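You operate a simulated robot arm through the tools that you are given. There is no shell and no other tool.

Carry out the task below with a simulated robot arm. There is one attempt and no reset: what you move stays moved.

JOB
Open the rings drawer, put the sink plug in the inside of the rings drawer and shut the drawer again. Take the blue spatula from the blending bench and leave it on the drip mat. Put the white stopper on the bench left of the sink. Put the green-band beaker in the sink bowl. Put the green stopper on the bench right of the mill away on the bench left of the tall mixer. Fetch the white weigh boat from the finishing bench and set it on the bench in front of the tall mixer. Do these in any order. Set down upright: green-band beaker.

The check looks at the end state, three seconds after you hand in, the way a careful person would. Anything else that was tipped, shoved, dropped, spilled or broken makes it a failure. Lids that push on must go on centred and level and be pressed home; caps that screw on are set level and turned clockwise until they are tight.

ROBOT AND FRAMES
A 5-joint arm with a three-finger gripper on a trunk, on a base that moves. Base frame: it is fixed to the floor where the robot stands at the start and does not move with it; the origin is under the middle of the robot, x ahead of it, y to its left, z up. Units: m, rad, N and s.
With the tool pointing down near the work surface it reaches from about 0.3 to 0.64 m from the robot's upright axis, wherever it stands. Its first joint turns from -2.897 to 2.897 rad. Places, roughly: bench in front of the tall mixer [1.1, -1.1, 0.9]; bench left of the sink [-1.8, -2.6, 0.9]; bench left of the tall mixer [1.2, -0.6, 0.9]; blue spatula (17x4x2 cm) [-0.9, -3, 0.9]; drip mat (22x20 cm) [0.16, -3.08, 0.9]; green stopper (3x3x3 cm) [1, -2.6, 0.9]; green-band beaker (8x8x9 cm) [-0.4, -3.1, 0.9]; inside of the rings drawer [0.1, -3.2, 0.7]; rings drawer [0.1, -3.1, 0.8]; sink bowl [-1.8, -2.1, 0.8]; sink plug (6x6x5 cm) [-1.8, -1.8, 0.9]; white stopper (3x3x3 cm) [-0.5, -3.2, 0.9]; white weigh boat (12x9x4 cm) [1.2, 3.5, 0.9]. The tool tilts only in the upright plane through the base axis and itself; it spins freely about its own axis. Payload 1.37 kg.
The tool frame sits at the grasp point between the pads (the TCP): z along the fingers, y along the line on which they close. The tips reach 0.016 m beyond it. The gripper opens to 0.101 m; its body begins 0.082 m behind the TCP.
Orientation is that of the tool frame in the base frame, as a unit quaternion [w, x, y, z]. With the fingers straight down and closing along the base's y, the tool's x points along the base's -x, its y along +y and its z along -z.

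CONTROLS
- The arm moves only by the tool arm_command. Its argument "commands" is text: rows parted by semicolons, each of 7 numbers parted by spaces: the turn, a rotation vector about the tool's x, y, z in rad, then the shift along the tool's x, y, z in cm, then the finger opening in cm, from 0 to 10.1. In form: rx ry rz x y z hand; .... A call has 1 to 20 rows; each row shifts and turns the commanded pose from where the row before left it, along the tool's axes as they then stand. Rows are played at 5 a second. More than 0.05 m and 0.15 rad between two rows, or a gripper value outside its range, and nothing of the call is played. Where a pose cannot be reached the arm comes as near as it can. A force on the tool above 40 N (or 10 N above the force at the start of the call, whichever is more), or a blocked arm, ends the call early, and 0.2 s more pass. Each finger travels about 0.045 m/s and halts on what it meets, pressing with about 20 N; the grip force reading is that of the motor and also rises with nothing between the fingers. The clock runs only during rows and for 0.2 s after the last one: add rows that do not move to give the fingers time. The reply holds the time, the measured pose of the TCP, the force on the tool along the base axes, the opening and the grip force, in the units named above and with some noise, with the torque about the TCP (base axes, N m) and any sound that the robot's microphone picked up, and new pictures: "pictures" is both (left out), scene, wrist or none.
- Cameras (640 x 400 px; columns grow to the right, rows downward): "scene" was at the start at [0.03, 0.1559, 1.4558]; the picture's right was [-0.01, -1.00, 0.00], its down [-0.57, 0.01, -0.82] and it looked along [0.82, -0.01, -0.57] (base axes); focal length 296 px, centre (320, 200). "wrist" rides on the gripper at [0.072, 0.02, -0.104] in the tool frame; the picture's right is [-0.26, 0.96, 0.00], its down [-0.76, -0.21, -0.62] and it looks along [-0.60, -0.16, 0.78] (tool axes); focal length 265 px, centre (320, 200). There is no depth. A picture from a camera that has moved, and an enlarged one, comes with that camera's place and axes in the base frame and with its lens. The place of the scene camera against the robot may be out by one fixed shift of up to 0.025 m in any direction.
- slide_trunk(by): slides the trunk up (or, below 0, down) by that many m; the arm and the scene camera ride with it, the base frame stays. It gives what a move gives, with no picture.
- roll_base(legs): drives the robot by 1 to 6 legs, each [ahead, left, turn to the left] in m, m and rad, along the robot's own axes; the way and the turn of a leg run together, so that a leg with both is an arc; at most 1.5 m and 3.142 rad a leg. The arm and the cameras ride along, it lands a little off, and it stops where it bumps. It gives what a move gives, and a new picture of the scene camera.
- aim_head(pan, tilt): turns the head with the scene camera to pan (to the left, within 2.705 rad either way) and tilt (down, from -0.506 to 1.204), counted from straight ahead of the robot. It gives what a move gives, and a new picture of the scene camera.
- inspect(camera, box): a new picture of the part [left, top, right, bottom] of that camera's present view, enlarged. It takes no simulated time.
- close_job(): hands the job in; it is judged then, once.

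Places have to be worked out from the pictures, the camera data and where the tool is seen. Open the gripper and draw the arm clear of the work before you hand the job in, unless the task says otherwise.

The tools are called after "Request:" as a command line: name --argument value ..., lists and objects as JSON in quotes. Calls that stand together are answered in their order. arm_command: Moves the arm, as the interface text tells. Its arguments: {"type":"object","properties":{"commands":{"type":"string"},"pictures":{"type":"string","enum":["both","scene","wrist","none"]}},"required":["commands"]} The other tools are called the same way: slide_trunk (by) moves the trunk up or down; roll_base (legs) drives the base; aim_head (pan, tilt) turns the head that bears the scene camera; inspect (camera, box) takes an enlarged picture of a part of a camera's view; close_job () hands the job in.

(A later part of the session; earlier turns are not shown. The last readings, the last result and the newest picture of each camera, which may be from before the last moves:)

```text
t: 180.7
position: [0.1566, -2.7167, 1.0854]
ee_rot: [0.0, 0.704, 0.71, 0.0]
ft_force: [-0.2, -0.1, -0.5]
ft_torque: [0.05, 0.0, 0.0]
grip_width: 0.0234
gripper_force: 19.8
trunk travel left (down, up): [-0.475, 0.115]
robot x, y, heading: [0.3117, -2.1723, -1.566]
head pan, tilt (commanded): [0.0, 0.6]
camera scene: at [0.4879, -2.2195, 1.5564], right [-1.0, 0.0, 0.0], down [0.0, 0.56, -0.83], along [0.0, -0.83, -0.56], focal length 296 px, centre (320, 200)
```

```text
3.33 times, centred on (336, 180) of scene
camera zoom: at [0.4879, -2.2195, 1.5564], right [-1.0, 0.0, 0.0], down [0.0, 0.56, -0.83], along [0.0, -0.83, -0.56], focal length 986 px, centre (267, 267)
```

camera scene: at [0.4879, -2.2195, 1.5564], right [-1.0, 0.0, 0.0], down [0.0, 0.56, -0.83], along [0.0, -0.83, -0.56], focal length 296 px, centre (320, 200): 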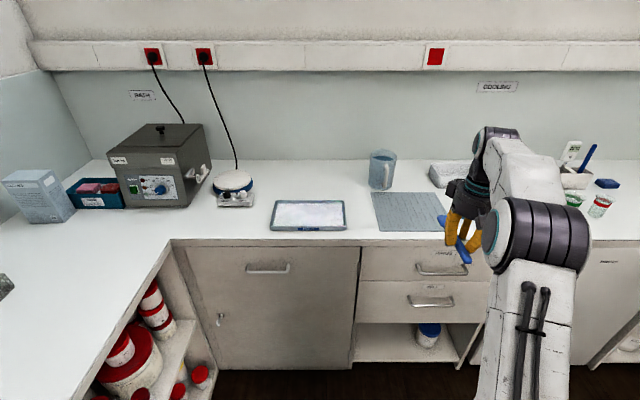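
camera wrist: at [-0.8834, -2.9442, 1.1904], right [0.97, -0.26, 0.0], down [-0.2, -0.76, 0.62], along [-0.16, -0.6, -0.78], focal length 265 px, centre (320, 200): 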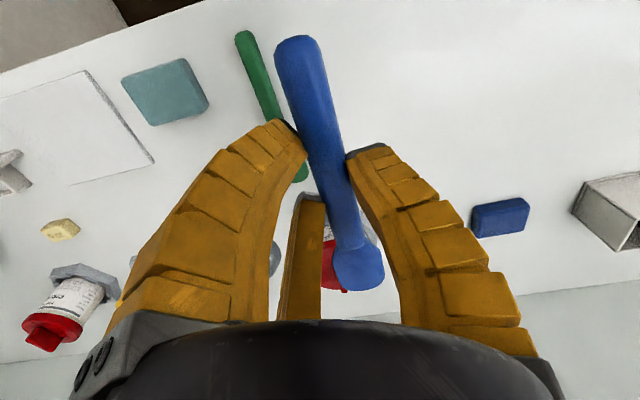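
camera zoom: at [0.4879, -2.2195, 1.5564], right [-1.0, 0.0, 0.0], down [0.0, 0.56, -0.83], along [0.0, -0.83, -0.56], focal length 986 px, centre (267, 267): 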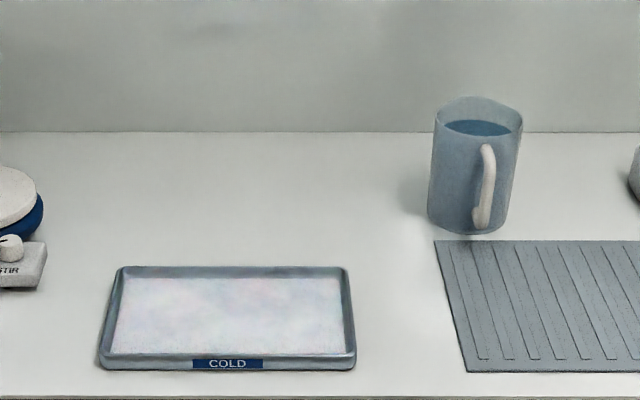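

The mat spans roughly x 0.06–0.28, y −2.95 to −3.20. I roll ahead, then look down through the wrist camera.

Request:
roll_base --legs '[[0.29, 0.01, 0]]'

Request:
arm_command --commands "0 0 0 -2 0 0 1.5; 0 0 0 -2 0 0 1.5; 0 0 0 0 0 0 1.5"

```text
t: 182.7
position: [0.1685, -3.0067, 1.0854]
ee_rot: [0.0, 0.704, 0.71, -0.001]
ft_force: [0.0, 0.8, -0.6]
ft_torque: [-0.01, 0.01, 0.01]
grip_width: 0.0233
gripper_force: 20.5
trunk travel left (down, up): [-0.475, 0.115]
robot x, y, heading: [0.3195, -2.462, -1.57]
head pan, tilt (commanded): [0.0, 0.6]
camera scene: at [0.4986, -2.51, 1.5564], right [-1.0, 0.0, 0.0], down [0.0, 0.57, -0.82], along [0.0, -0.82, -0.57], focal length 296 px, centre (320, 200)
```

scene: 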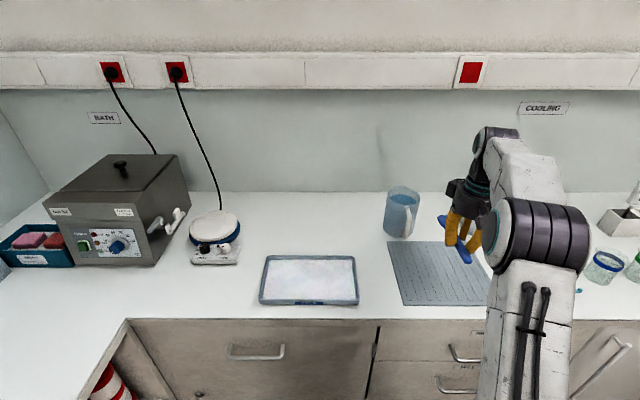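

```text
t: 183.5
position: [0.1693, -3.0465, 1.0843]
ee_rot: [0.0, 0.704, 0.711, 0.0]
ft_force: [-0.3, -1.0, -0.5]
ft_torque: [0.0, 0.02, -0.03]
grip_width: 0.0235
gripper_force: 19.7
trunk travel left (down, up): [-0.475, 0.115]
robot x, y, heading: [0.3254, -2.4623, -1.568]
head pan, tilt (commanded): [0.0, 0.6]
camera scene: at [0.4986, -2.5091, 1.5564], right [-1.0, 0.0, 0.0], down [0.0, 0.56, -0.83], along [0.0, -0.83, -0.56], focal length 296 px, centre (320, 200)
camera wrist: at [0.1875, -2.9746, 1.1898], right [0.97, -0.25, 0.0], down [-0.2, -0.76, 0.62], along [-0.16, -0.6, -0.78], focal length 265 px, centre (320, 200)
```

scene: 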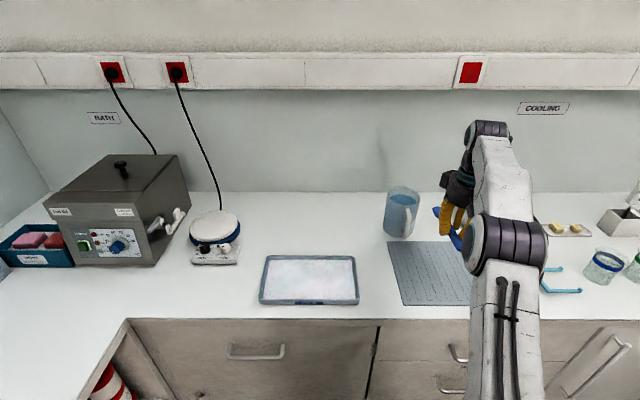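
wrist: 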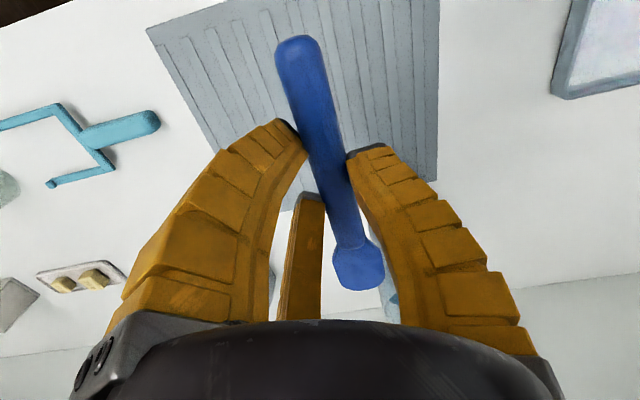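

The held spatula hovers within the mat's outline (mat about x 0.03–0.29, y −2.96 to −3.20). I lower it toward the mat.

Request:
arm_command --commands "0 0 0 0 0 3 1.5; 0 0 0 0 0 3 1.5; 0 0 0 0 0 3 1.5; 0 0 0 0 0 3 1.5; 0 0 0 0 0 2 1.5; 0 0 0 0 0 1 1.5; 0 0 0 0 0 0.5 1.5; 0 0 0 0 0 0 1.5"

```text
t: 185.3
position: [0.1689, -3.0467, 0.929]
ee_rot: [-0.001, 0.703, 0.711, 0.0]
ft_force: [0.1, 0.6, 0.8]
ft_torque: [-0.03, -0.03, 0.02]
grip_width: 0.0234
gripper_force: 20.1
trunk travel left (down, up): [-0.475, 0.115]
robot x, y, heading: [0.3208, -2.4642, -1.568]
head pan, tilt (commanded): [0.0, 0.6]
camera scene: at [0.4986, -2.5093, 1.5564], right [-1.0, 0.0, 0.0], down [0.0, 0.56, -0.83], along [0.0, -0.83, -0.56], focal length 296 px, centre (320, 200)
camera wrist: at [0.1877, -2.9754, 1.0347], right [0.97, -0.25, 0.0], down [-0.2, -0.76, 0.62], along [-0.16, -0.6, -0.78], focal length 265 px, centre (320, 200)
```

scene: 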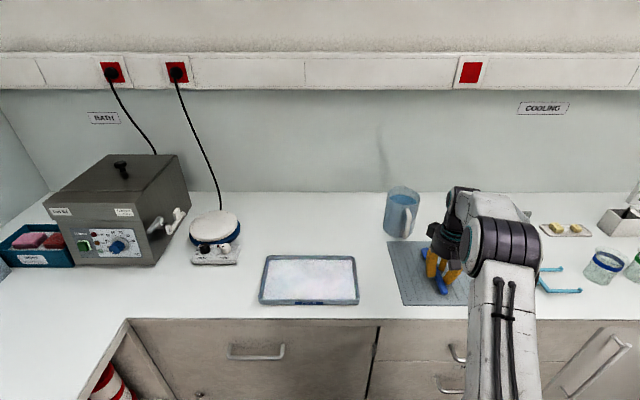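
wrist: 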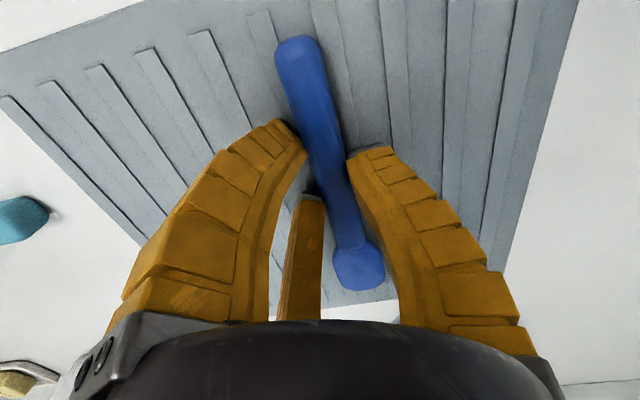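

The spatula is centred on the mat. I lower the last millimetres until contact shows.

Request:
arm_command --commands "0 0 0 0 0 0.25 1.5; 0 0 0 0 0 0.15 1.5; 0 0 0 0 0 0 1.5" --pictures "none"

```text
t: 186.1
position: [0.1683, -3.0456, 0.9265]
ee_rot: [0.0, 0.704, 0.711, 0.001]
ft_force: [0.9, -0.2, -0.1]
ft_torque: [-0.01, -0.01, 0.0]
grip_width: 0.023
gripper_force: 20.4
trunk travel left (down, up): [-0.475, 0.115]
robot x, y, heading: [0.317, -2.4614, -1.571]
head pan, tilt (commanded): [0.0, 0.6]
```

Request:
arm_command --commands "0 0 0 0 0 0.15 1.5; 0 0 0 0 0 0.1 1.5; 0 0 0 0 0 0 1.5" --pictures "none"

```text
t: 186.9
position: [0.1685, -3.0462, 0.9251]
ee_rot: [0.001, 0.703, 0.712, -0.002]
ft_force: [-0.7, -0.5, 10.9]
ft_torque: [0.09, -0.07, -0.02]
grip_width: 0.0239
gripper_force: 19.6
trunk travel left (down, up): [-0.475, 0.115]
robot x, y, heading: [0.3242, -2.46, -1.569]
head pan, tilt (commanded): [0.0, 0.6]
```

Contact at z≈0.925 with 11 N. I release and rise.

Request:
arm_command --commands "0 0 0 0 0 -0.1 2.6; 0 0 0 0 0 0 3.2; 0 0 0 0 0 0 4; 0 0 0 0 0 0 5; 0 0 0 0 0 0 5.5; 0 0 0 0 0 0 5.5; 0 0 0 0 0 -1.5 5.5; 0 0 0 0 0 -3 5.5; 0 0 0 0 0 -4 5.5; 0 0 0 0 0 -4 5.5; 0 0 0 0 0 -4 5.5; 0 0 0 0 0 0 5.5"

Request:
inspect --camera "scene" --box '[360, 170, 520, 310]'

```text
t: 189.5
position: [0.1696, -3.0485, 1.0901]
ee_rot: [0.001, 0.703, 0.711, 0.0]
ft_force: [0.4, 0.3, 0.9]
ft_torque: [0.0, -0.01, 0.03]
grip_width: 0.0587
gripper_force: 2.9
trunk travel left (down, up): [-0.475, 0.115]
robot x, y, heading: [0.322, -2.467, -1.571]
head pan, tilt (commanded): [0.0, 0.6]
camera scene: at [0.4986, -2.5091, 1.5564], right [-1.0, 0.0, 0.0], down [0.0, 0.56, -0.83], along [0.0, -0.83, -0.56], focal length 296 px, centre (320, 200)
camera wrist: at [0.1874, -2.9761, 1.1945], right [0.97, -0.25, 0.0], down [-0.2, -0.76, 0.62], along [-0.16, -0.6, -0.78], focal length 265 px, centre (320, 200)
```

scene: 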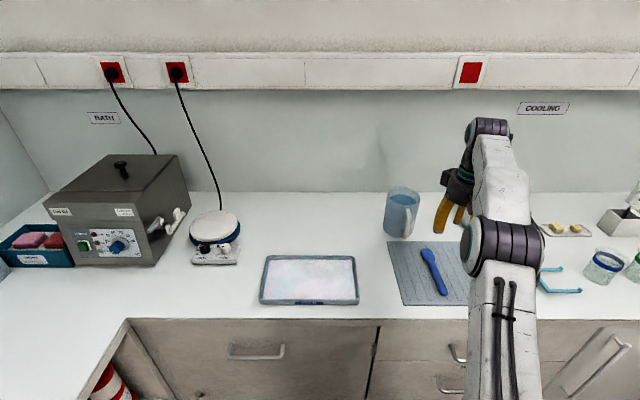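
wrist: 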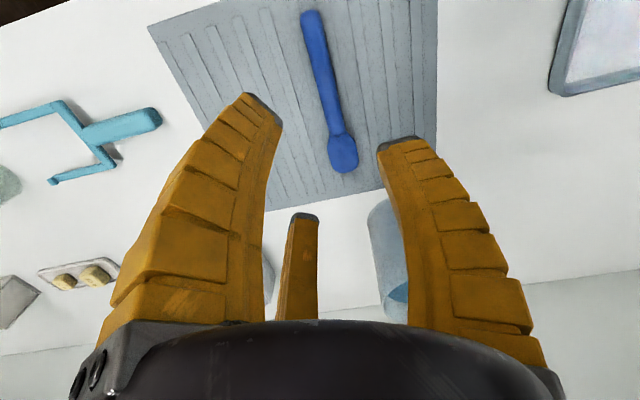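

```text
2.86 times, centred on (440, 240) of scene
camera zoom: at [0.4986, -2.5091, 1.5564], right [-1.0, 0.0, 0.0], down [0.0, 0.56, -0.83], along [0.0, -0.83, -0.56], focal length 846 px, centre (-23, 86)
```

zoom: 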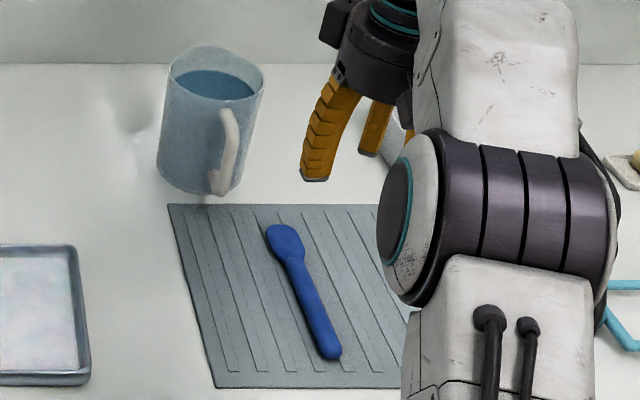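

The blue spatula rests on the mat. Next the green-band beaker: I back off, shift right, spin the tool 30° so no finger points straight at a neighbouring beaker, and open fully.

Request:
roll_base --legs '[[-0.25, 0, 0], [0, -0.555, 0]]'

Request:
arm_command --commands "0 0 0.131 1 0 0 10.1; 0 0 0.131 1 0 0 10.1; 0 0 0.131 1 0 0 10.1; 0 0 0.131 1 0 0 10.1; 0 0 0 0 0 0 10.1; 0 0 0 0 0 0 10.1"

Request:
inspect --camera "scene" --box '[260, 130, 452, 250]'

```text
t: 194.1
position: [-0.3897, -2.7964, 1.0907]
ee_rot: [0.0, 0.704, 0.711, 0.0]
ft_force: [-0.4, 0.4, 0.1]
ft_torque: [0.01, 0.0, -0.01]
grip_width: 0.0588
gripper_force: 2.5
trunk travel left (down, up): [-0.475, 0.115]
robot x, y, heading: [-0.2382, -2.2157, -1.566]
head pan, tilt (commanded): [0.0, 0.6]
camera scene: at [-0.0587, -2.2597, 1.5565], right [-1.0, 0.0, 0.0], down [0.0, 0.56, -0.83], along [0.0, -0.83, -0.56], focal length 296 px, centre (320, 200)
```

scene: 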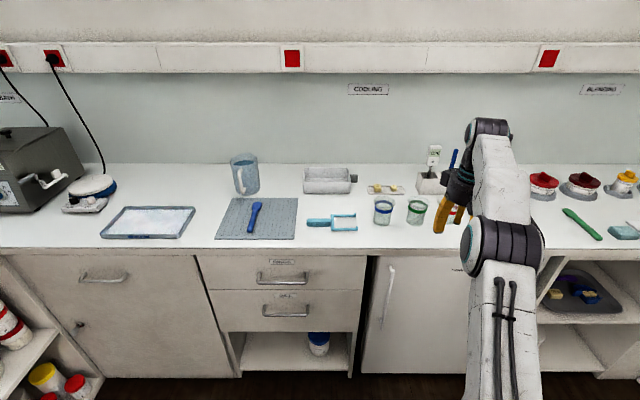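

```text
t: 195.5
position: [-0.3802, -2.7591, 1.0906]
ee_rot: [0.0, 0.864, 0.504, 0.0]
ft_force: [0.6, -0.1, -0.3]
ft_torque: [-0.01, 0.03, 0.01]
grip_width: 0.1006
gripper_force: 0.1
trunk travel left (down, up): [-0.475, 0.115]
robot x, y, heading: [-0.2312, -2.2135, -1.571]
head pan, tilt (commanded): [0.0, 0.6]
camera scene: at [-0.0583, -2.2597, 1.5564], right [-1.0, 0.0, 0.0], down [0.0, 0.56, -0.83], along [0.0, -0.83, -0.56], focal length 296 px, centre (320, 200)
camera wrist: at [-0.3287, -2.707, 1.1945], right [0.71, -0.71, 0.0], down [-0.55, -0.56, 0.62], along [-0.44, -0.44, -0.78], focal length 265 px, centre (320, 200)
```

scene: 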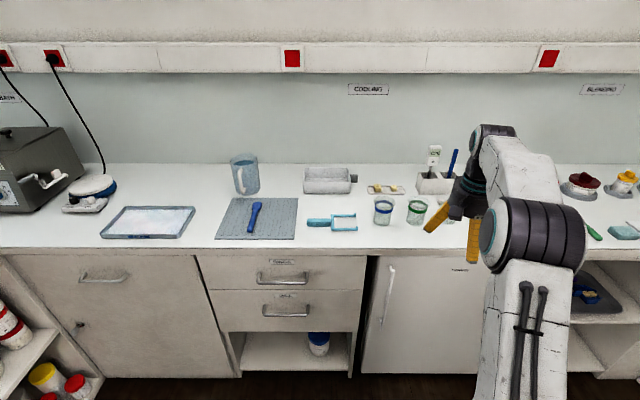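
wrist: 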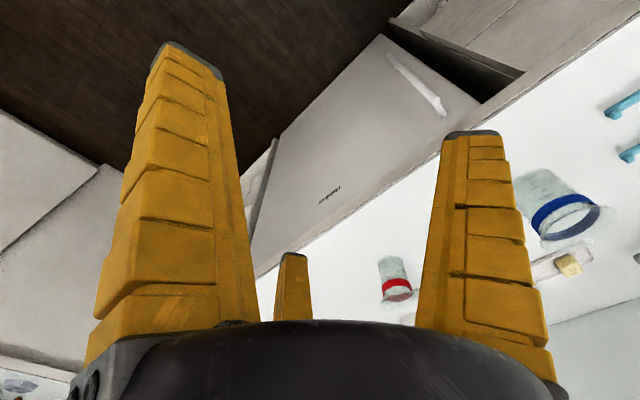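

```text
3.33 times, centred on (356, 190) of scene
camera zoom: at [-0.0583, -2.2597, 1.5564], right [-1.0, 0.0, 0.0], down [0.0, 0.56, -0.83], along [0.0, -0.83, -0.56], focal length 986 px, centre (200, 233)
```

zoom: 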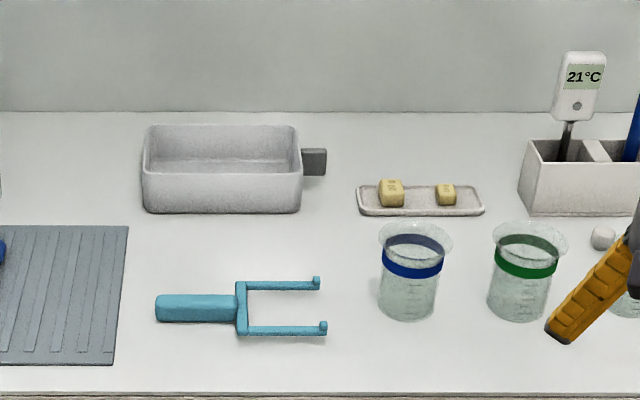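

I roll ahead so the tool is nearly above the green-band beaker, at a height clear of its rim, and view it with the wrist camera.

Request:
roll_base --legs '[[0.25, 0.0, 0]]'

Request:
inspect --camera "wrist" --box '[0, 0, 640, 400]'

```text
t: 197.3
position: [-0.3801, -3.009, 1.0886]
ee_rot: [0.0, 0.863, 0.505, -0.001]
ft_force: [0.5, 0.2, 0.3]
ft_torque: [0.04, 0.0, -0.02]
grip_width: 0.1006
gripper_force: 0.0
trunk travel left (down, up): [-0.475, 0.115]
robot x, y, heading: [-0.2336, -2.4632, -1.568]
head pan, tilt (commanded): [0.0, 0.6]
camera scene: at [-0.0575, -2.5102, 1.5564], right [-1.0, 0.0, 0.0], down [0.0, 0.57, -0.82], along [0.0, -0.82, -0.57], focal length 296 px, centre (320, 200)
```

scene: 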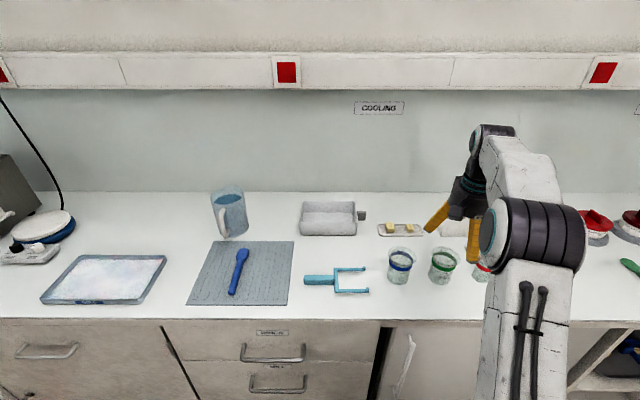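

```text
1.00 times, centred on (320, 200) of wrist (not enlarged: the box is as wide or as high as the picture)
camera zoom: at [-0.3272, -2.9578, 1.1942], right [0.71, -0.7, 0.0], down [-0.55, -0.56, 0.62], along [-0.44, -0.44, -0.78], focal length 265 px, centre (320, 200)
```

zoom: 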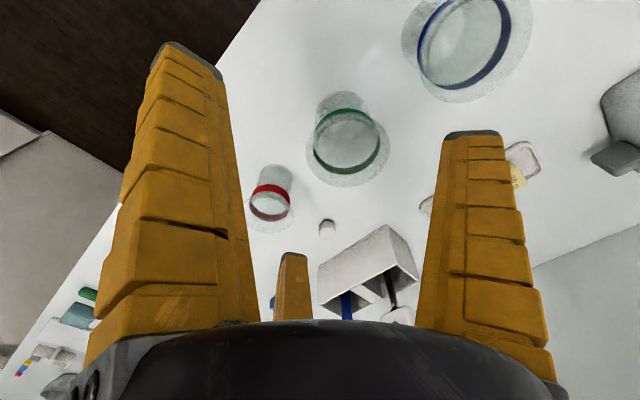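

The view shows the green beaker centred well, the red one and the white stopper behind it. I enlarge for accurate centring.

Request:
inspect --camera "wrist" --box '[230, 80, 422, 240]'

```text
2.50 times, centred on (326, 160) of wrist
camera zoom: at [-0.3272, -2.9578, 1.1942], right [0.71, -0.7, 0.0], down [-0.55, -0.56, 0.62], along [-0.44, -0.44, -0.78], focal length 664 px, centre (305, 300)
```

zoom: 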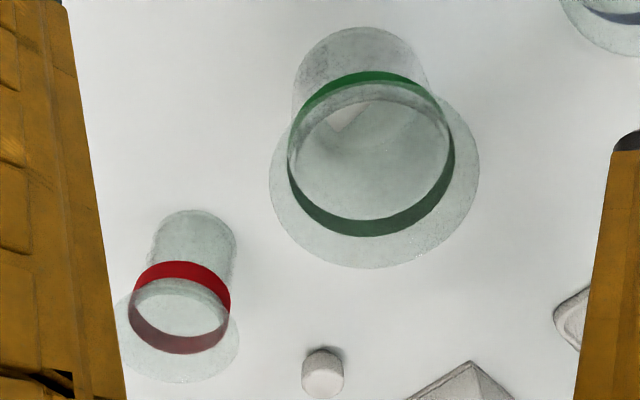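

The beaker's axis is at about (−0.386, −3.051). I move over it and check centring once more before lowering.

Request:
arm_command --commands "0 0 0 -2 0.78 0 10.1; 0 0 0 -2 0.78 0 10.1; 0 0 0 0 0 0 10.1; 0 0 0 0 0 0 10.1"

Request:
inspect --camera "wrist" --box '[200, 0, 456, 160]'

```text
t: 198.3
position: [-0.3847, -3.051, 1.0889]
ee_rot: [0.0, 0.864, 0.504, 0.0]
ft_force: [0.6, -1.1, 0.0]
ft_torque: [-0.03, 0.0, 0.02]
grip_width: 0.1004
gripper_force: 0.0
trunk travel left (down, up): [-0.475, 0.115]
robot x, y, heading: [-0.2333, -2.4625, -1.569]
head pan, tilt (commanded): [0.0, 0.6]
camera scene: at [-0.0575, -2.5093, 1.5564], right [-1.0, 0.0, 0.0], down [0.0, 0.56, -0.83], along [0.0, -0.83, -0.56], focal length 296 px, centre (320, 200)
camera wrist: at [-0.3327, -2.9996, 1.1944], right [0.71, -0.7, 0.0], down [-0.55, -0.56, 0.62], along [-0.44, -0.44, -0.78], focal length 265 px, centre (320, 200)
```

scene: 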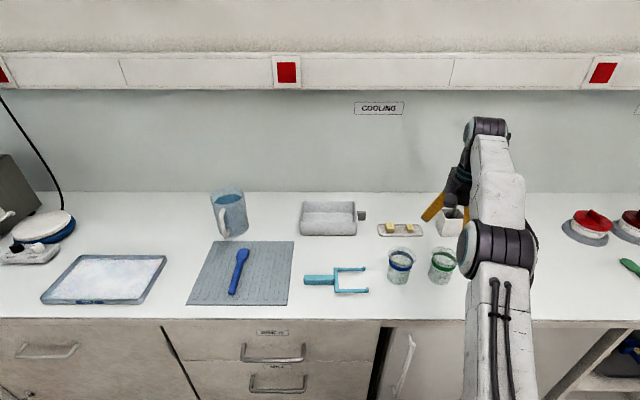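
wrist: 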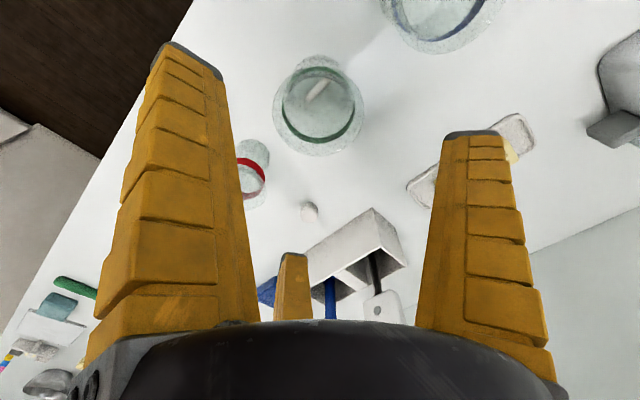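

```text
2.50 times, centred on (328, 80) of wrist
camera zoom: at [-0.3327, -2.9996, 1.1944], right [0.71, -0.7, 0.0], down [-0.55, -0.56, 0.62], along [-0.44, -0.44, -0.78], focal length 664 px, centre (300, 500)
```

zoom: 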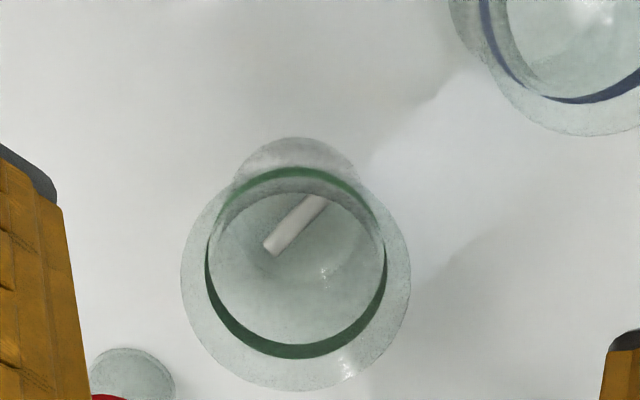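

The lip is centred on the tool within a couple of millimetres (there is a white stir bar inside, so I keep it upright). I lower around the beaker.

Request:
arm_command --commands "0 0 0 0 0 3 10.1; 0 0 0 0 0 3 10.1; 0 0 0 0 0 2.5 10.1; 0 0 0 0 0 2 10.1; 0 0 0 0 0 2 10.1; 0 0 0 0 0 1.4 10.1; 0 0 0 0 0 0.5 10.1; 0 0 0 0 0 0 10.1"

Request:
inspect --camera "wrist" --box '[120, 20, 540, 260]'

```text
t: 200.2
position: [-0.3847, -3.0526, 0.9446]
ee_rot: [0.0, 0.863, 0.504, 0.0]
ft_force: [-0.4, -0.8, 1.6]
ft_torque: [-0.02, 0.0, -0.03]
grip_width: 0.1007
gripper_force: 0.0
trunk travel left (down, up): [-0.475, 0.115]
robot x, y, heading: [-0.2342, -2.464, -1.566]
head pan, tilt (commanded): [0.0, 0.6]
camera scene: at [-0.0575, -2.5093, 1.5564], right [-1.0, 0.0, 0.0], down [0.0, 0.56, -0.83], along [0.0, -0.83, -0.56], focal length 296 px, centre (320, 200)
camera wrist: at [-0.3331, -2.9997, 1.0501], right [0.71, -0.7, 0.0], down [-0.55, -0.56, 0.62], along [-0.44, -0.44, -0.78], focal length 265 px, centre (320, 200)
```

scene: 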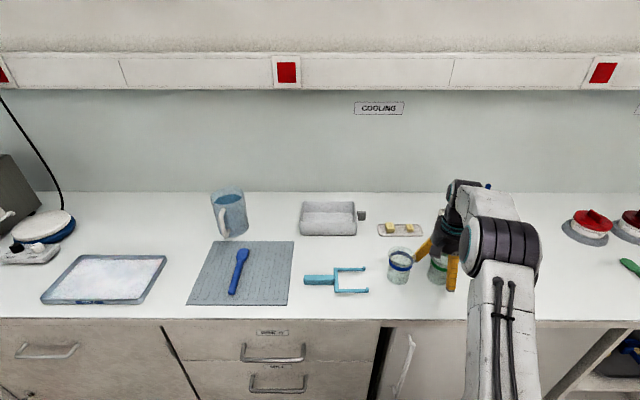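
wrist: 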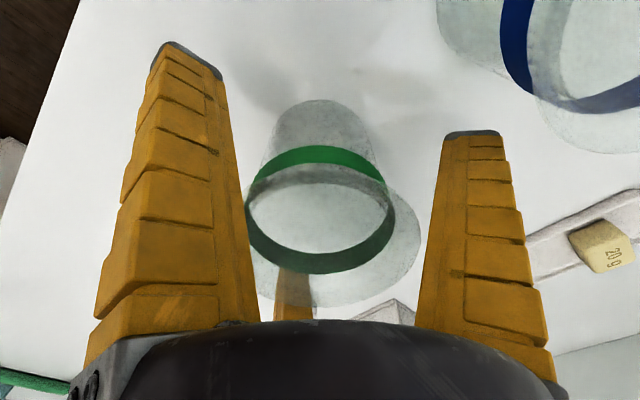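

```text
1.52 times, centred on (330, 140) of wrist
camera zoom: at [-0.3331, -2.9997, 1.0501], right [0.71, -0.7, 0.0], down [-0.55, -0.56, 0.62], along [-0.44, -0.44, -0.78], focal length 404 px, centre (305, 291)
```

zoom: 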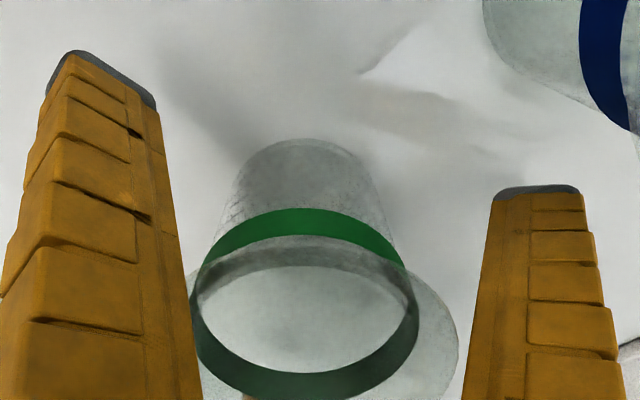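

The fingers surround the beaker body with the palm above its rim. I close gently on the body.

Request:
arm_command --commands "0 0 0 0 0 0 8.5; 0 0 0 0 0 0 7.5; 0 0 0 0 0 0 7; 0 0 0 0 0 0 6.5; 0 0 0 0 0 0 6; 0 0 0 0 0 0 5.5; 0 0 0 0 0 0 5; 0 0 0 0 0 0 4.5; 0 0 0 0 0 0 4; 0 0 0 0 0 0 4; 0 0 0 0 0 0 4"

Request:
inspect --camera "wrist" --box '[120, 20, 540, 260]'

```text
t: 202.6
position: [-0.3874, -3.052, 0.945]
ee_rot: [0.0, 0.863, 0.504, 0.0]
ft_force: [-0.1, 0.4, 2.0]
ft_torque: [0.08, 0.06, 0.01]
grip_width: 0.0677
gripper_force: 19.8
trunk travel left (down, up): [-0.475, 0.115]
robot x, y, heading: [-0.2325, -2.465, -1.568]
head pan, tilt (commanded): [0.0, 0.6]
camera scene: at [-0.0576, -2.5092, 1.5565], right [-1.0, 0.0, 0.0], down [0.0, 0.56, -0.83], along [0.0, -0.83, -0.56], focal length 296 px, centre (320, 200)
camera wrist: at [-0.3332, -2.9996, 1.0506], right [0.71, -0.7, 0.0], down [-0.55, -0.56, 0.62], along [-0.44, -0.44, -0.78], focal length 265 px, centre (320, 200)
```

scene: 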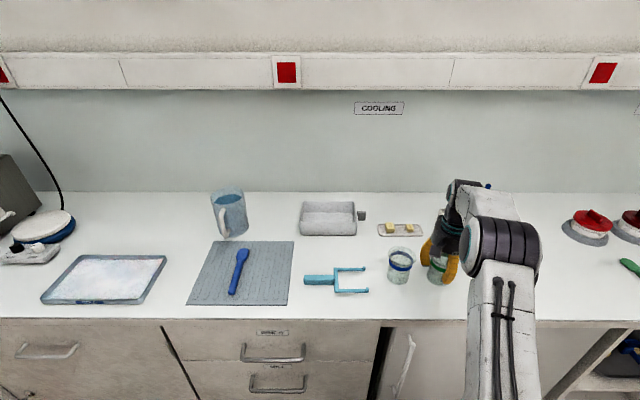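
wrist: 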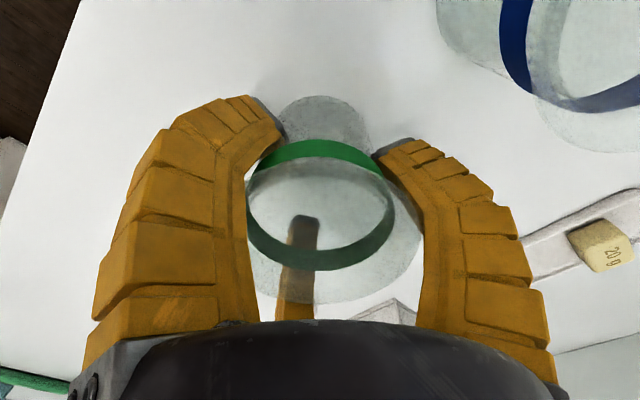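

```text
1.52 times, centred on (330, 140) of wrist
camera zoom: at [-0.3332, -2.9996, 1.0506], right [0.71, -0.7, 0.0], down [-0.55, -0.56, 0.62], along [-0.44, -0.44, -0.78], focal length 404 px, centre (305, 291)
```

zoom: 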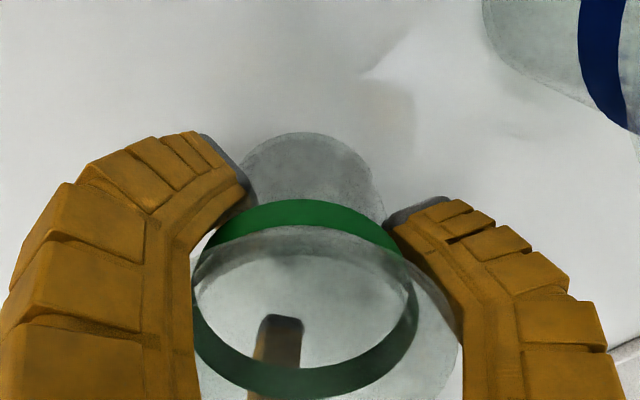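

The beaker is gripped (6.8 cm, 20 N). I lift it slowly and straight.

Request:
arm_command --commands "0 0 0 0 0 -0.4 4; 0 0 0 0 0 -0.8 4; 0 0 0 0 0 -1.2 4; 0 0 0 0 0 -2 4; 0 0 0 0 0 -2.5 4; 0 0 0 0 0 -2.5 4; 0 0 0 0 0 -2.5 4; 0 0 0 0 0 -2.5 4; 0 0 0 0 0 -2 4; 0 0 0 0 0 0 4; 0 0 0 0 0 0 4"

Request:
inspect --camera "scene" --box '[380, 150, 540, 310]'

```text
t: 204.9
position: [-0.3837, -3.045, 1.1054]
ee_rot: [0.0, 0.864, 0.504, -0.001]
ft_force: [-0.8, 0.0, -0.9]
ft_torque: [-0.02, -0.02, 0.0]
grip_width: 0.0674
gripper_force: 20.0
out of reach, approached as far as the arm can: row 9
trunk travel left (down, up): [-0.475, 0.115]
robot x, y, heading: [-0.2323, -2.4649, -1.568]
head pan, tilt (commanded): [0.0, 0.6]
camera scene: at [-0.0575, -2.5094, 1.5564], right [-1.0, 0.0, 0.0], down [0.0, 0.56, -0.83], along [0.0, -0.83, -0.56], focal length 296 px, centre (320, 200)
camera wrist: at [-0.3308, -2.9926, 1.2105], right [0.71, -0.7, 0.0], down [-0.55, -0.56, 0.62], along [-0.44, -0.44, -0.78], focal length 265 px, centre (320, 200)
```

scene: 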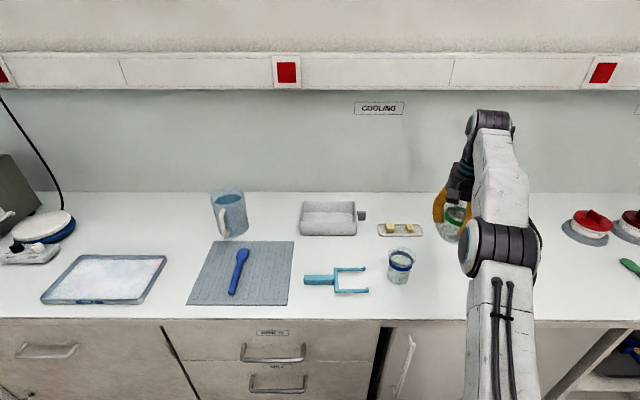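
wrist: 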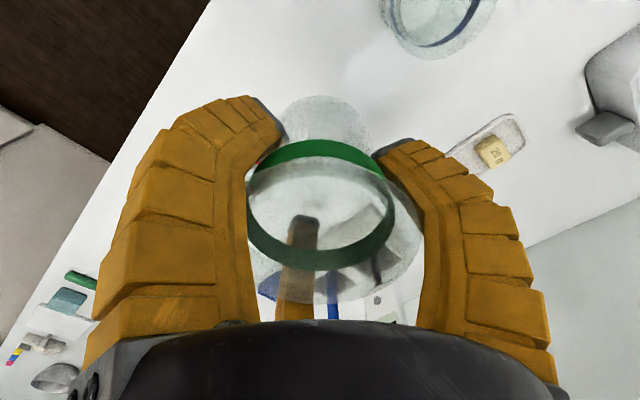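

```text
2.50 times, centred on (460, 230) of scene
camera zoom: at [-0.0575, -2.5094, 1.5564], right [-1.0, 0.0, 0.0], down [0.0, 0.56, -0.83], along [0.0, -0.83, -0.56], focal length 740 px, centre (-30, 125)
```

zoom: 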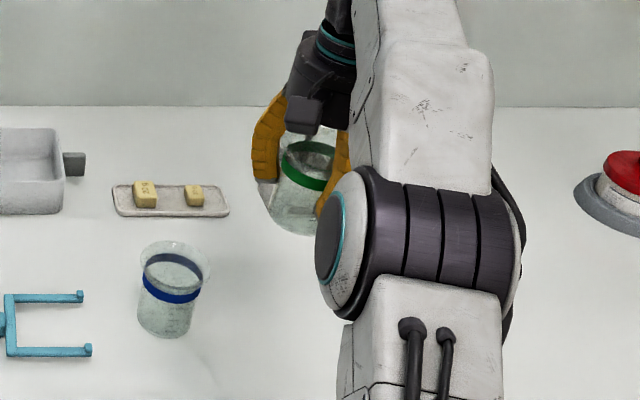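

The beaker is held upright and clear. I back away, turn right to face the sink bench (−x) and look.

Request:
roll_base --legs '[[-0.3, 0, 0], [0, 0, -1.571], [0.3, 0, 0]]'

Request:
aim_head --pan 0.0 --tilt 0.5

Request:
inspect --camera "scene" --box '[200, 120, 520, 320]'

```text
t: 212.4
position: [-1.1172, -2.0201, 1.1044]
ee_rot: [0.0, 0.968, -0.252, 0.001]
ft_force: [-0.2, 0.5, -0.4]
ft_torque: [0.0, -0.04, 0.02]
grip_width: 0.067
gripper_force: 19.4
trunk travel left (down, up): [-0.475, 0.115]
robot x, y, heading: [-0.5337, -2.1672, -3.135]
head pan, tilt (commanded): [0.0, 0.6]
camera scene: at [-0.5614, -2.3607, 1.5564], right [-0.01, 1.0, 0.0], down [0.57, 0.0, -0.82], along [-0.82, -0.01, -0.57], focal length 296 px, centre (320, 200)
```

scene: 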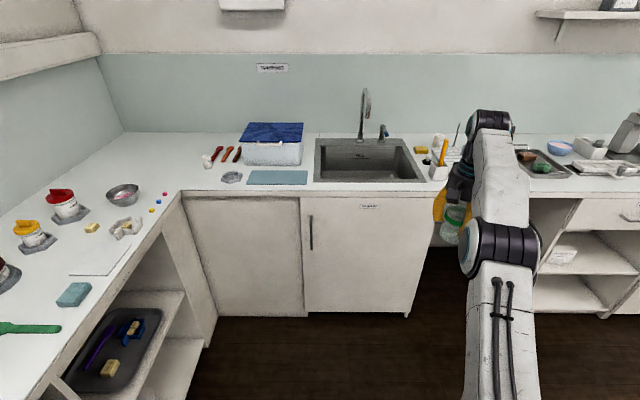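

```text
t: 213.1
position: [-1.1171, -2.0202, 1.1042]
ee_rot: [0.0, 0.968, -0.252, 0.001]
ft_force: [-0.6, -0.1, -0.8]
ft_torque: [-0.03, 0.01, -0.02]
grip_width: 0.0672
gripper_force: 19.8
trunk travel left (down, up): [-0.475, 0.115]
robot x, y, heading: [-0.5342, -2.1667, -3.137]
head pan, tilt (commanded): [0.0, 0.499]
camera scene: at [-0.5632, -2.3608, 1.5655], right [-0.01, 1.0, 0.0], down [0.48, 0.0, -0.88], along [-0.88, -0.01, -0.48], focal length 296 px, centre (320, 200)
```

scene: 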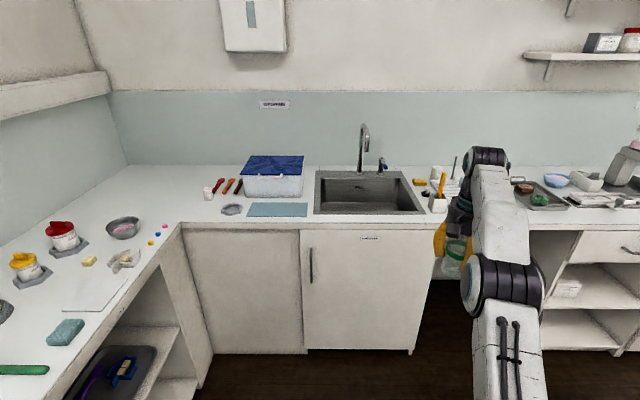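

```text
2.00 times, centred on (360, 220) of scene
camera zoom: at [-0.5632, -2.3608, 1.5655], right [-0.01, 1.0, 0.0], down [0.48, 0.0, -0.88], along [-0.88, -0.01, -0.48], focal length 592 px, centre (240, 160)
```

zoom: 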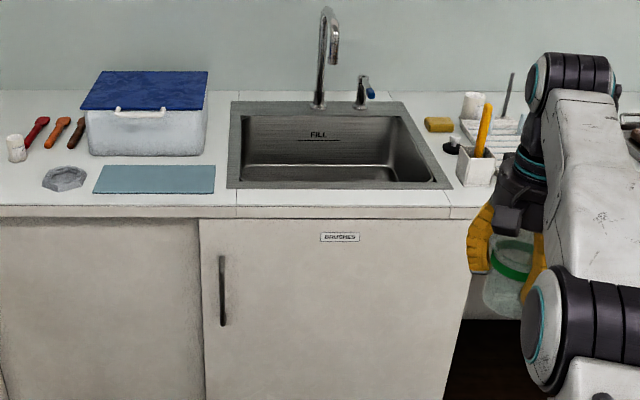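

The sink spans about x −1.64 to −2.10, y −2.39 to −1.92, with the tap at the middle of the back; the dark sink plug stands near the right rim. I move closer and look down into the bowl.

Request:
roll_base --legs '[[0.4, 0.2, 0.0]]'

Request:
aim_head --pan -0.2 --tilt 0.65

Request:
inspect --camera "scene" --box '[160, 100, 480, 300]'

```text
t: 215.8
position: [-1.5135, -2.2216, 1.105]
ee_rot: [0.0, 0.968, -0.252, 0.0]
ft_force: [-0.5, 0.5, -1.3]
ft_torque: [0.01, -0.04, -0.03]
grip_width: 0.067
gripper_force: 19.8
trunk travel left (down, up): [-0.475, 0.115]
robot x, y, heading: [-0.9339, -2.3729, -3.135]
head pan, tilt (commanded): [0.0, 0.499]
camera scene: at [-0.9602, -2.5632, 1.5655], right [-0.01, 1.0, 0.0], down [0.48, 0.0, -0.88], along [-0.88, -0.01, -0.48], focal length 296 px, centre (320, 200)
```

scene: 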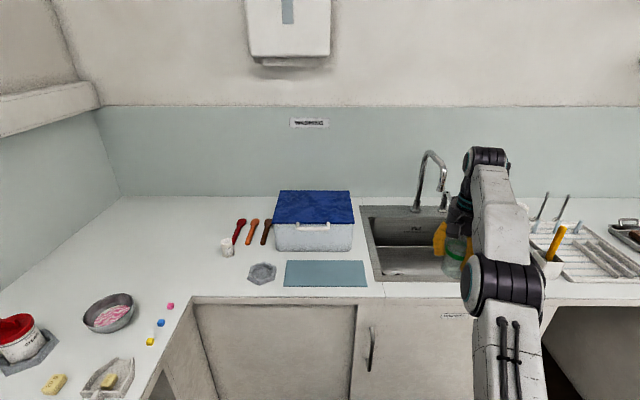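

```text
t: 216.6
position: [-1.5136, -2.2216, 1.1055]
ee_rot: [0.0, 0.968, -0.252, 0.0]
ft_force: [-0.3, 0.1, -0.2]
ft_torque: [0.03, 0.02, 0.01]
grip_width: 0.0673
gripper_force: 20.4
trunk travel left (down, up): [-0.475, 0.115]
robot x, y, heading: [-0.9307, -2.3679, -3.136]
head pan, tilt (commanded): [-0.201, 0.649]
camera scene: at [-0.954, -2.5457, 1.5522], right [0.19, 0.98, 0.0], down [0.59, -0.12, -0.8], along [-0.78, 0.15, -0.6], focal length 296 px, centre (320, 200)
```

scene: 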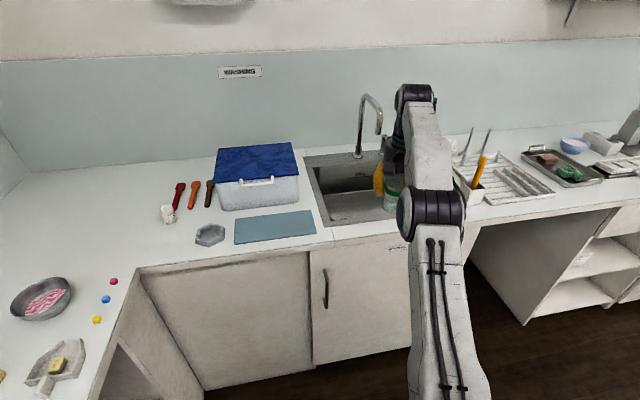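

```text
2.00 times, centred on (320, 200) of scene
camera zoom: at [-0.954, -2.5457, 1.5522], right [0.19, 0.98, 0.0], down [0.59, -0.12, -0.8], along [-0.78, 0.15, -0.6], focal length 592 px, centre (320, 200)
```

zoom: 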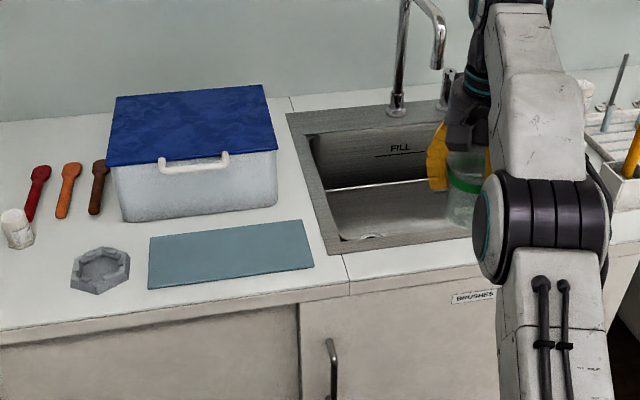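

The tap's spout tip hangs near (−1.86, −2.16, 1.12), so I'll set the beaker in the front-left of the bowl, around (−1.765, −2.245). I roll ahead to that point.

Request:
roll_base --legs '[[0.25, 0.025, 0.0]]'

Request:
inspect --camera "wrist" --box '[0, 0, 640, 400]'

```text
t: 218.4
position: [-1.7654, -2.2477, 1.1047]
ee_rot: [0.001, 0.968, -0.252, 0.0]
ft_force: [-0.8, -0.3, -1.2]
ft_torque: [-0.05, -0.02, 0.0]
grip_width: 0.0669
gripper_force: 19.8
trunk travel left (down, up): [-0.475, 0.115]
robot x, y, heading: [-1.1855, -2.3964, -3.136]
head pan, tilt (commanded): [-0.201, 0.649]
camera scene: at [-1.2064, -2.572, 1.5521], right [0.19, 0.98, 0.0], down [0.59, -0.12, -0.8], along [-0.78, 0.15, -0.61], focal length 296 px, centre (320, 200)
```

scene: 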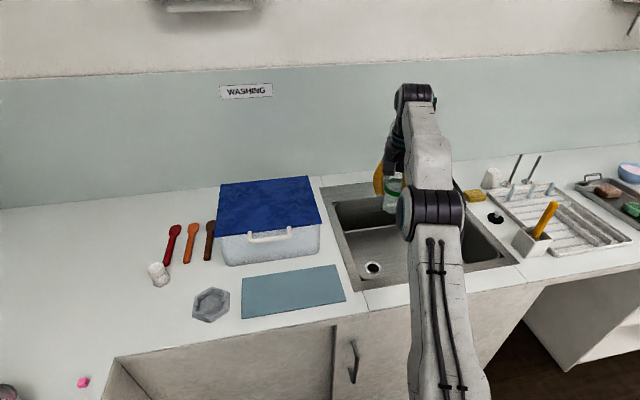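

```text
1.00 times, centred on (320, 200) of wrist (not enlarged: the box is as wide or as high as the picture)
camera zoom: at [-1.7129, -2.3013, 1.2101], right [-0.7, -0.71, 0.0], down [-0.56, 0.55, 0.62], along [-0.44, 0.44, -0.78], focal length 265 px, centre (320, 200)
```

zoom: 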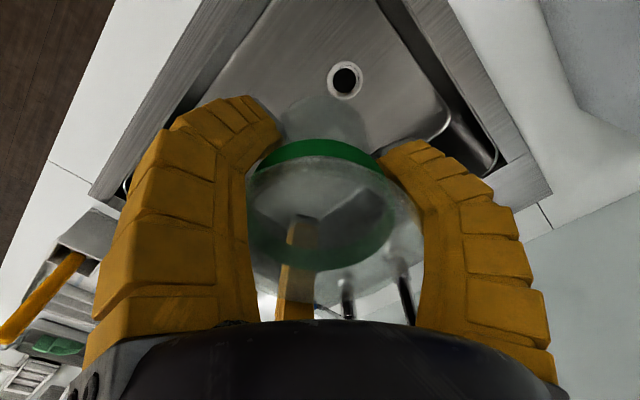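

The drain sits right behind this spot, so I prefer the right-front part of the bowl, away from drain and spout. I back off a bit, shift right, and look again before moving in.

Request:
roll_base --legs '[[-0.12, 0, 0], [0, -0.165, 0]]'

Request:
aim_head --pan -0.3 --tilt 0.6

Request:
inspect --camera "scene" --box '[200, 60, 456, 220]'

Request:
inspect --camera "wrist" --box '[0, 0, 640, 400]'

```text
t: 220.7
position: [-1.6465, -2.0827, 1.1051]
ee_rot: [0.0, 0.968, -0.252, 0.0]
ft_force: [-0.2, -0.3, -0.1]
ft_torque: [-0.04, 0.01, -0.03]
grip_width: 0.0672
gripper_force: 20.0
trunk travel left (down, up): [-0.475, 0.115]
robot x, y, heading: [-1.0647, -2.2304, -3.132]
head pan, tilt (commanded): [-0.201, 0.649]
camera scene: at [-1.0867, -2.4055, 1.5523], right [0.19, 0.98, 0.0], down [0.59, -0.12, -0.8], along [-0.78, 0.15, -0.6], focal length 296 px, centre (320, 200)
```

scene: 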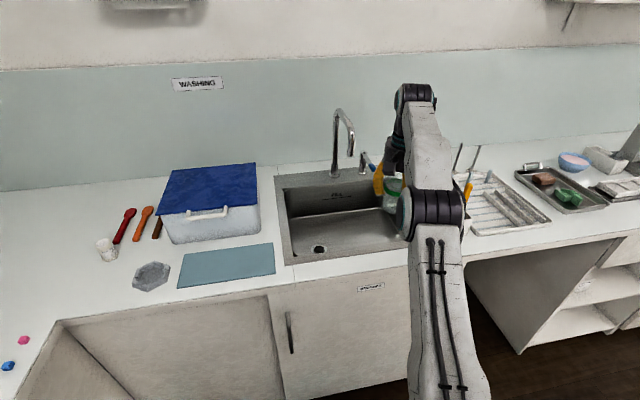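

```text
t: 221.3
position: [-1.646, -2.0837, 1.1058]
ee_rot: [0.0, 0.968, -0.253, 0.0]
ft_force: [0.1, -0.1, -0.6]
ft_torque: [0.0, -0.03, 0.04]
grip_width: 0.0669
gripper_force: 19.8
trunk travel left (down, up): [-0.475, 0.115]
robot x, y, heading: [-1.0647, -2.2313, -3.135]
head pan, tilt (commanded): [-0.3, 0.6]
camera scene: at [-1.0861, -2.3976, 1.5564], right [0.29, 0.96, 0.0], down [0.54, -0.16, -0.82], along [-0.79, 0.24, -0.57], focal length 296 px, centre (320, 200)
```

scene: 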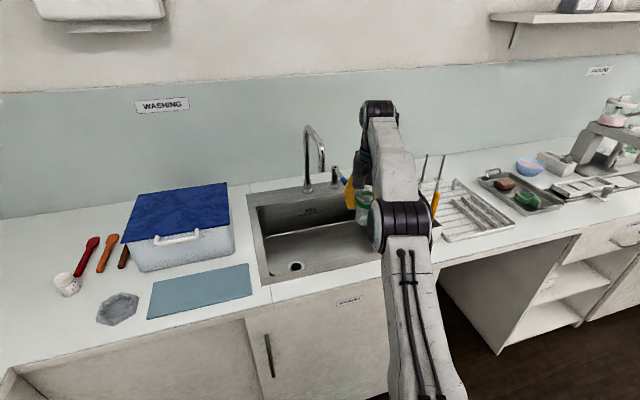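

```text
2.50 times, centred on (328, 140) of scene
camera zoom: at [-1.0861, -2.3976, 1.5564], right [0.29, 0.96, 0.0], down [0.54, -0.16, -0.82], along [-0.79, 0.24, -0.57], focal length 740 px, centre (300, 350)
```

zoom: 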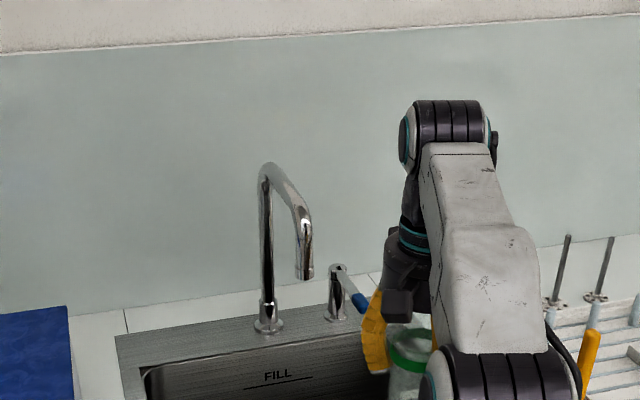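

```text
1.00 times, centred on (320, 200) of wrist (not enlarged: the box is as wide or as high as the picture)
camera zoom: at [-1.5938, -2.1365, 1.2104], right [-0.7, -0.71, 0.0], down [-0.56, 0.55, 0.62], along [-0.44, 0.44, -0.78], focal length 265 px, centre (320, 200)
```

zoom: 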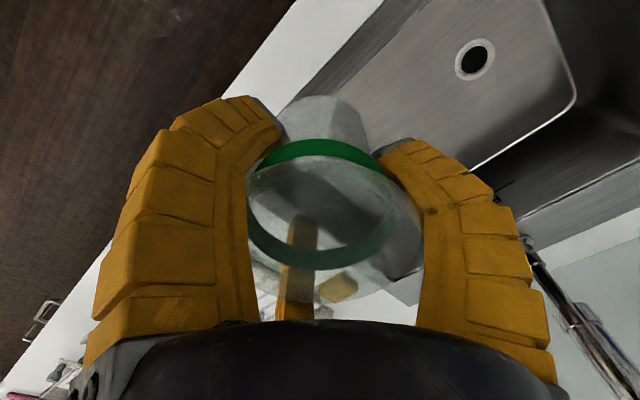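

From two views the spout tip is near (−1.86, −2.158, 1.09). I roll ahead so the beaker is at about (−1.775, −2.085), clear of spout, drain and walls.

Request:
roll_base --legs '[[0.128, 0.0, 0.0]]'

Request:
inspect --camera "scene" --box '[200, 60, 456, 320]'

Request:
inspect --camera "wrist" --box '[0, 0, 640, 400]'

```text
t: 222.6
position: [-1.7752, -2.0836, 1.1053]
ee_rot: [0.0, 0.968, -0.253, 0.0]
ft_force: [0.1, 0.1, -0.8]
ft_torque: [-0.02, -0.05, 0.02]
grip_width: 0.0672
gripper_force: 19.9
trunk travel left (down, up): [-0.475, 0.115]
robot x, y, heading: [-1.1934, -2.2356, -3.136]
head pan, tilt (commanded): [-0.3, 0.6]
camera scene: at [-1.2149, -2.3986, 1.5564], right [0.29, 0.96, 0.0], down [0.54, -0.16, -0.82], along [-0.79, 0.24, -0.57], focal length 296 px, centre (320, 200)
```

scene: 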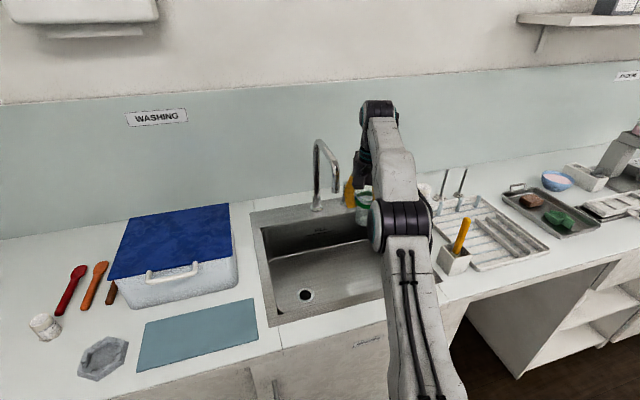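

```text
1.54 times, centred on (328, 190) of scene
camera zoom: at [-1.2149, -2.3986, 1.5564], right [0.29, 0.96, 0.0], down [0.54, -0.16, -0.82], along [-0.79, 0.24, -0.57], focal length 455 px, centre (308, 215)
```

zoom: 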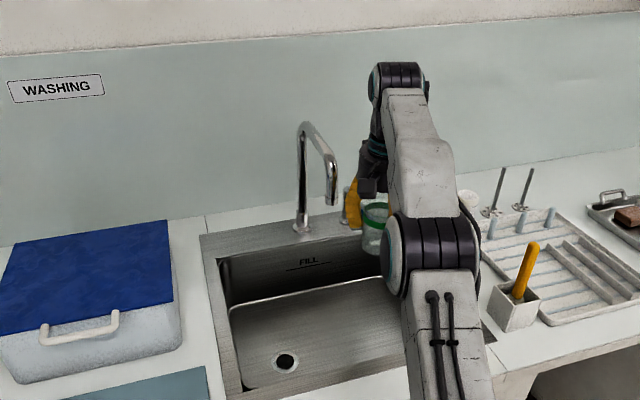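

```text
1.00 times, centred on (320, 200) of wrist (not enlarged: the box is as wide or as high as the picture)
camera zoom: at [-1.7224, -2.1376, 1.2099], right [-0.7, -0.71, 0.0], down [-0.56, 0.55, 0.62], along [-0.44, 0.43, -0.78], focal length 265 px, centre (320, 200)
```

zoom: 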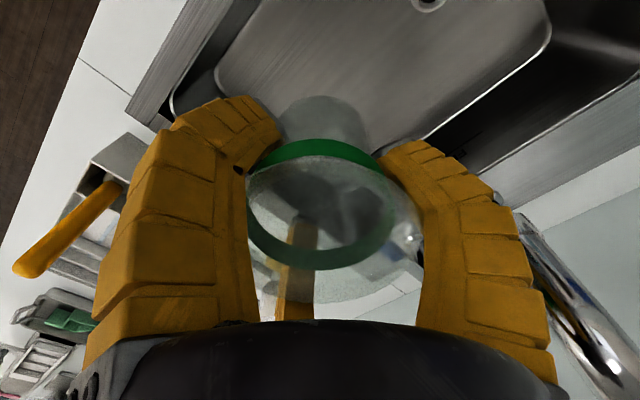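

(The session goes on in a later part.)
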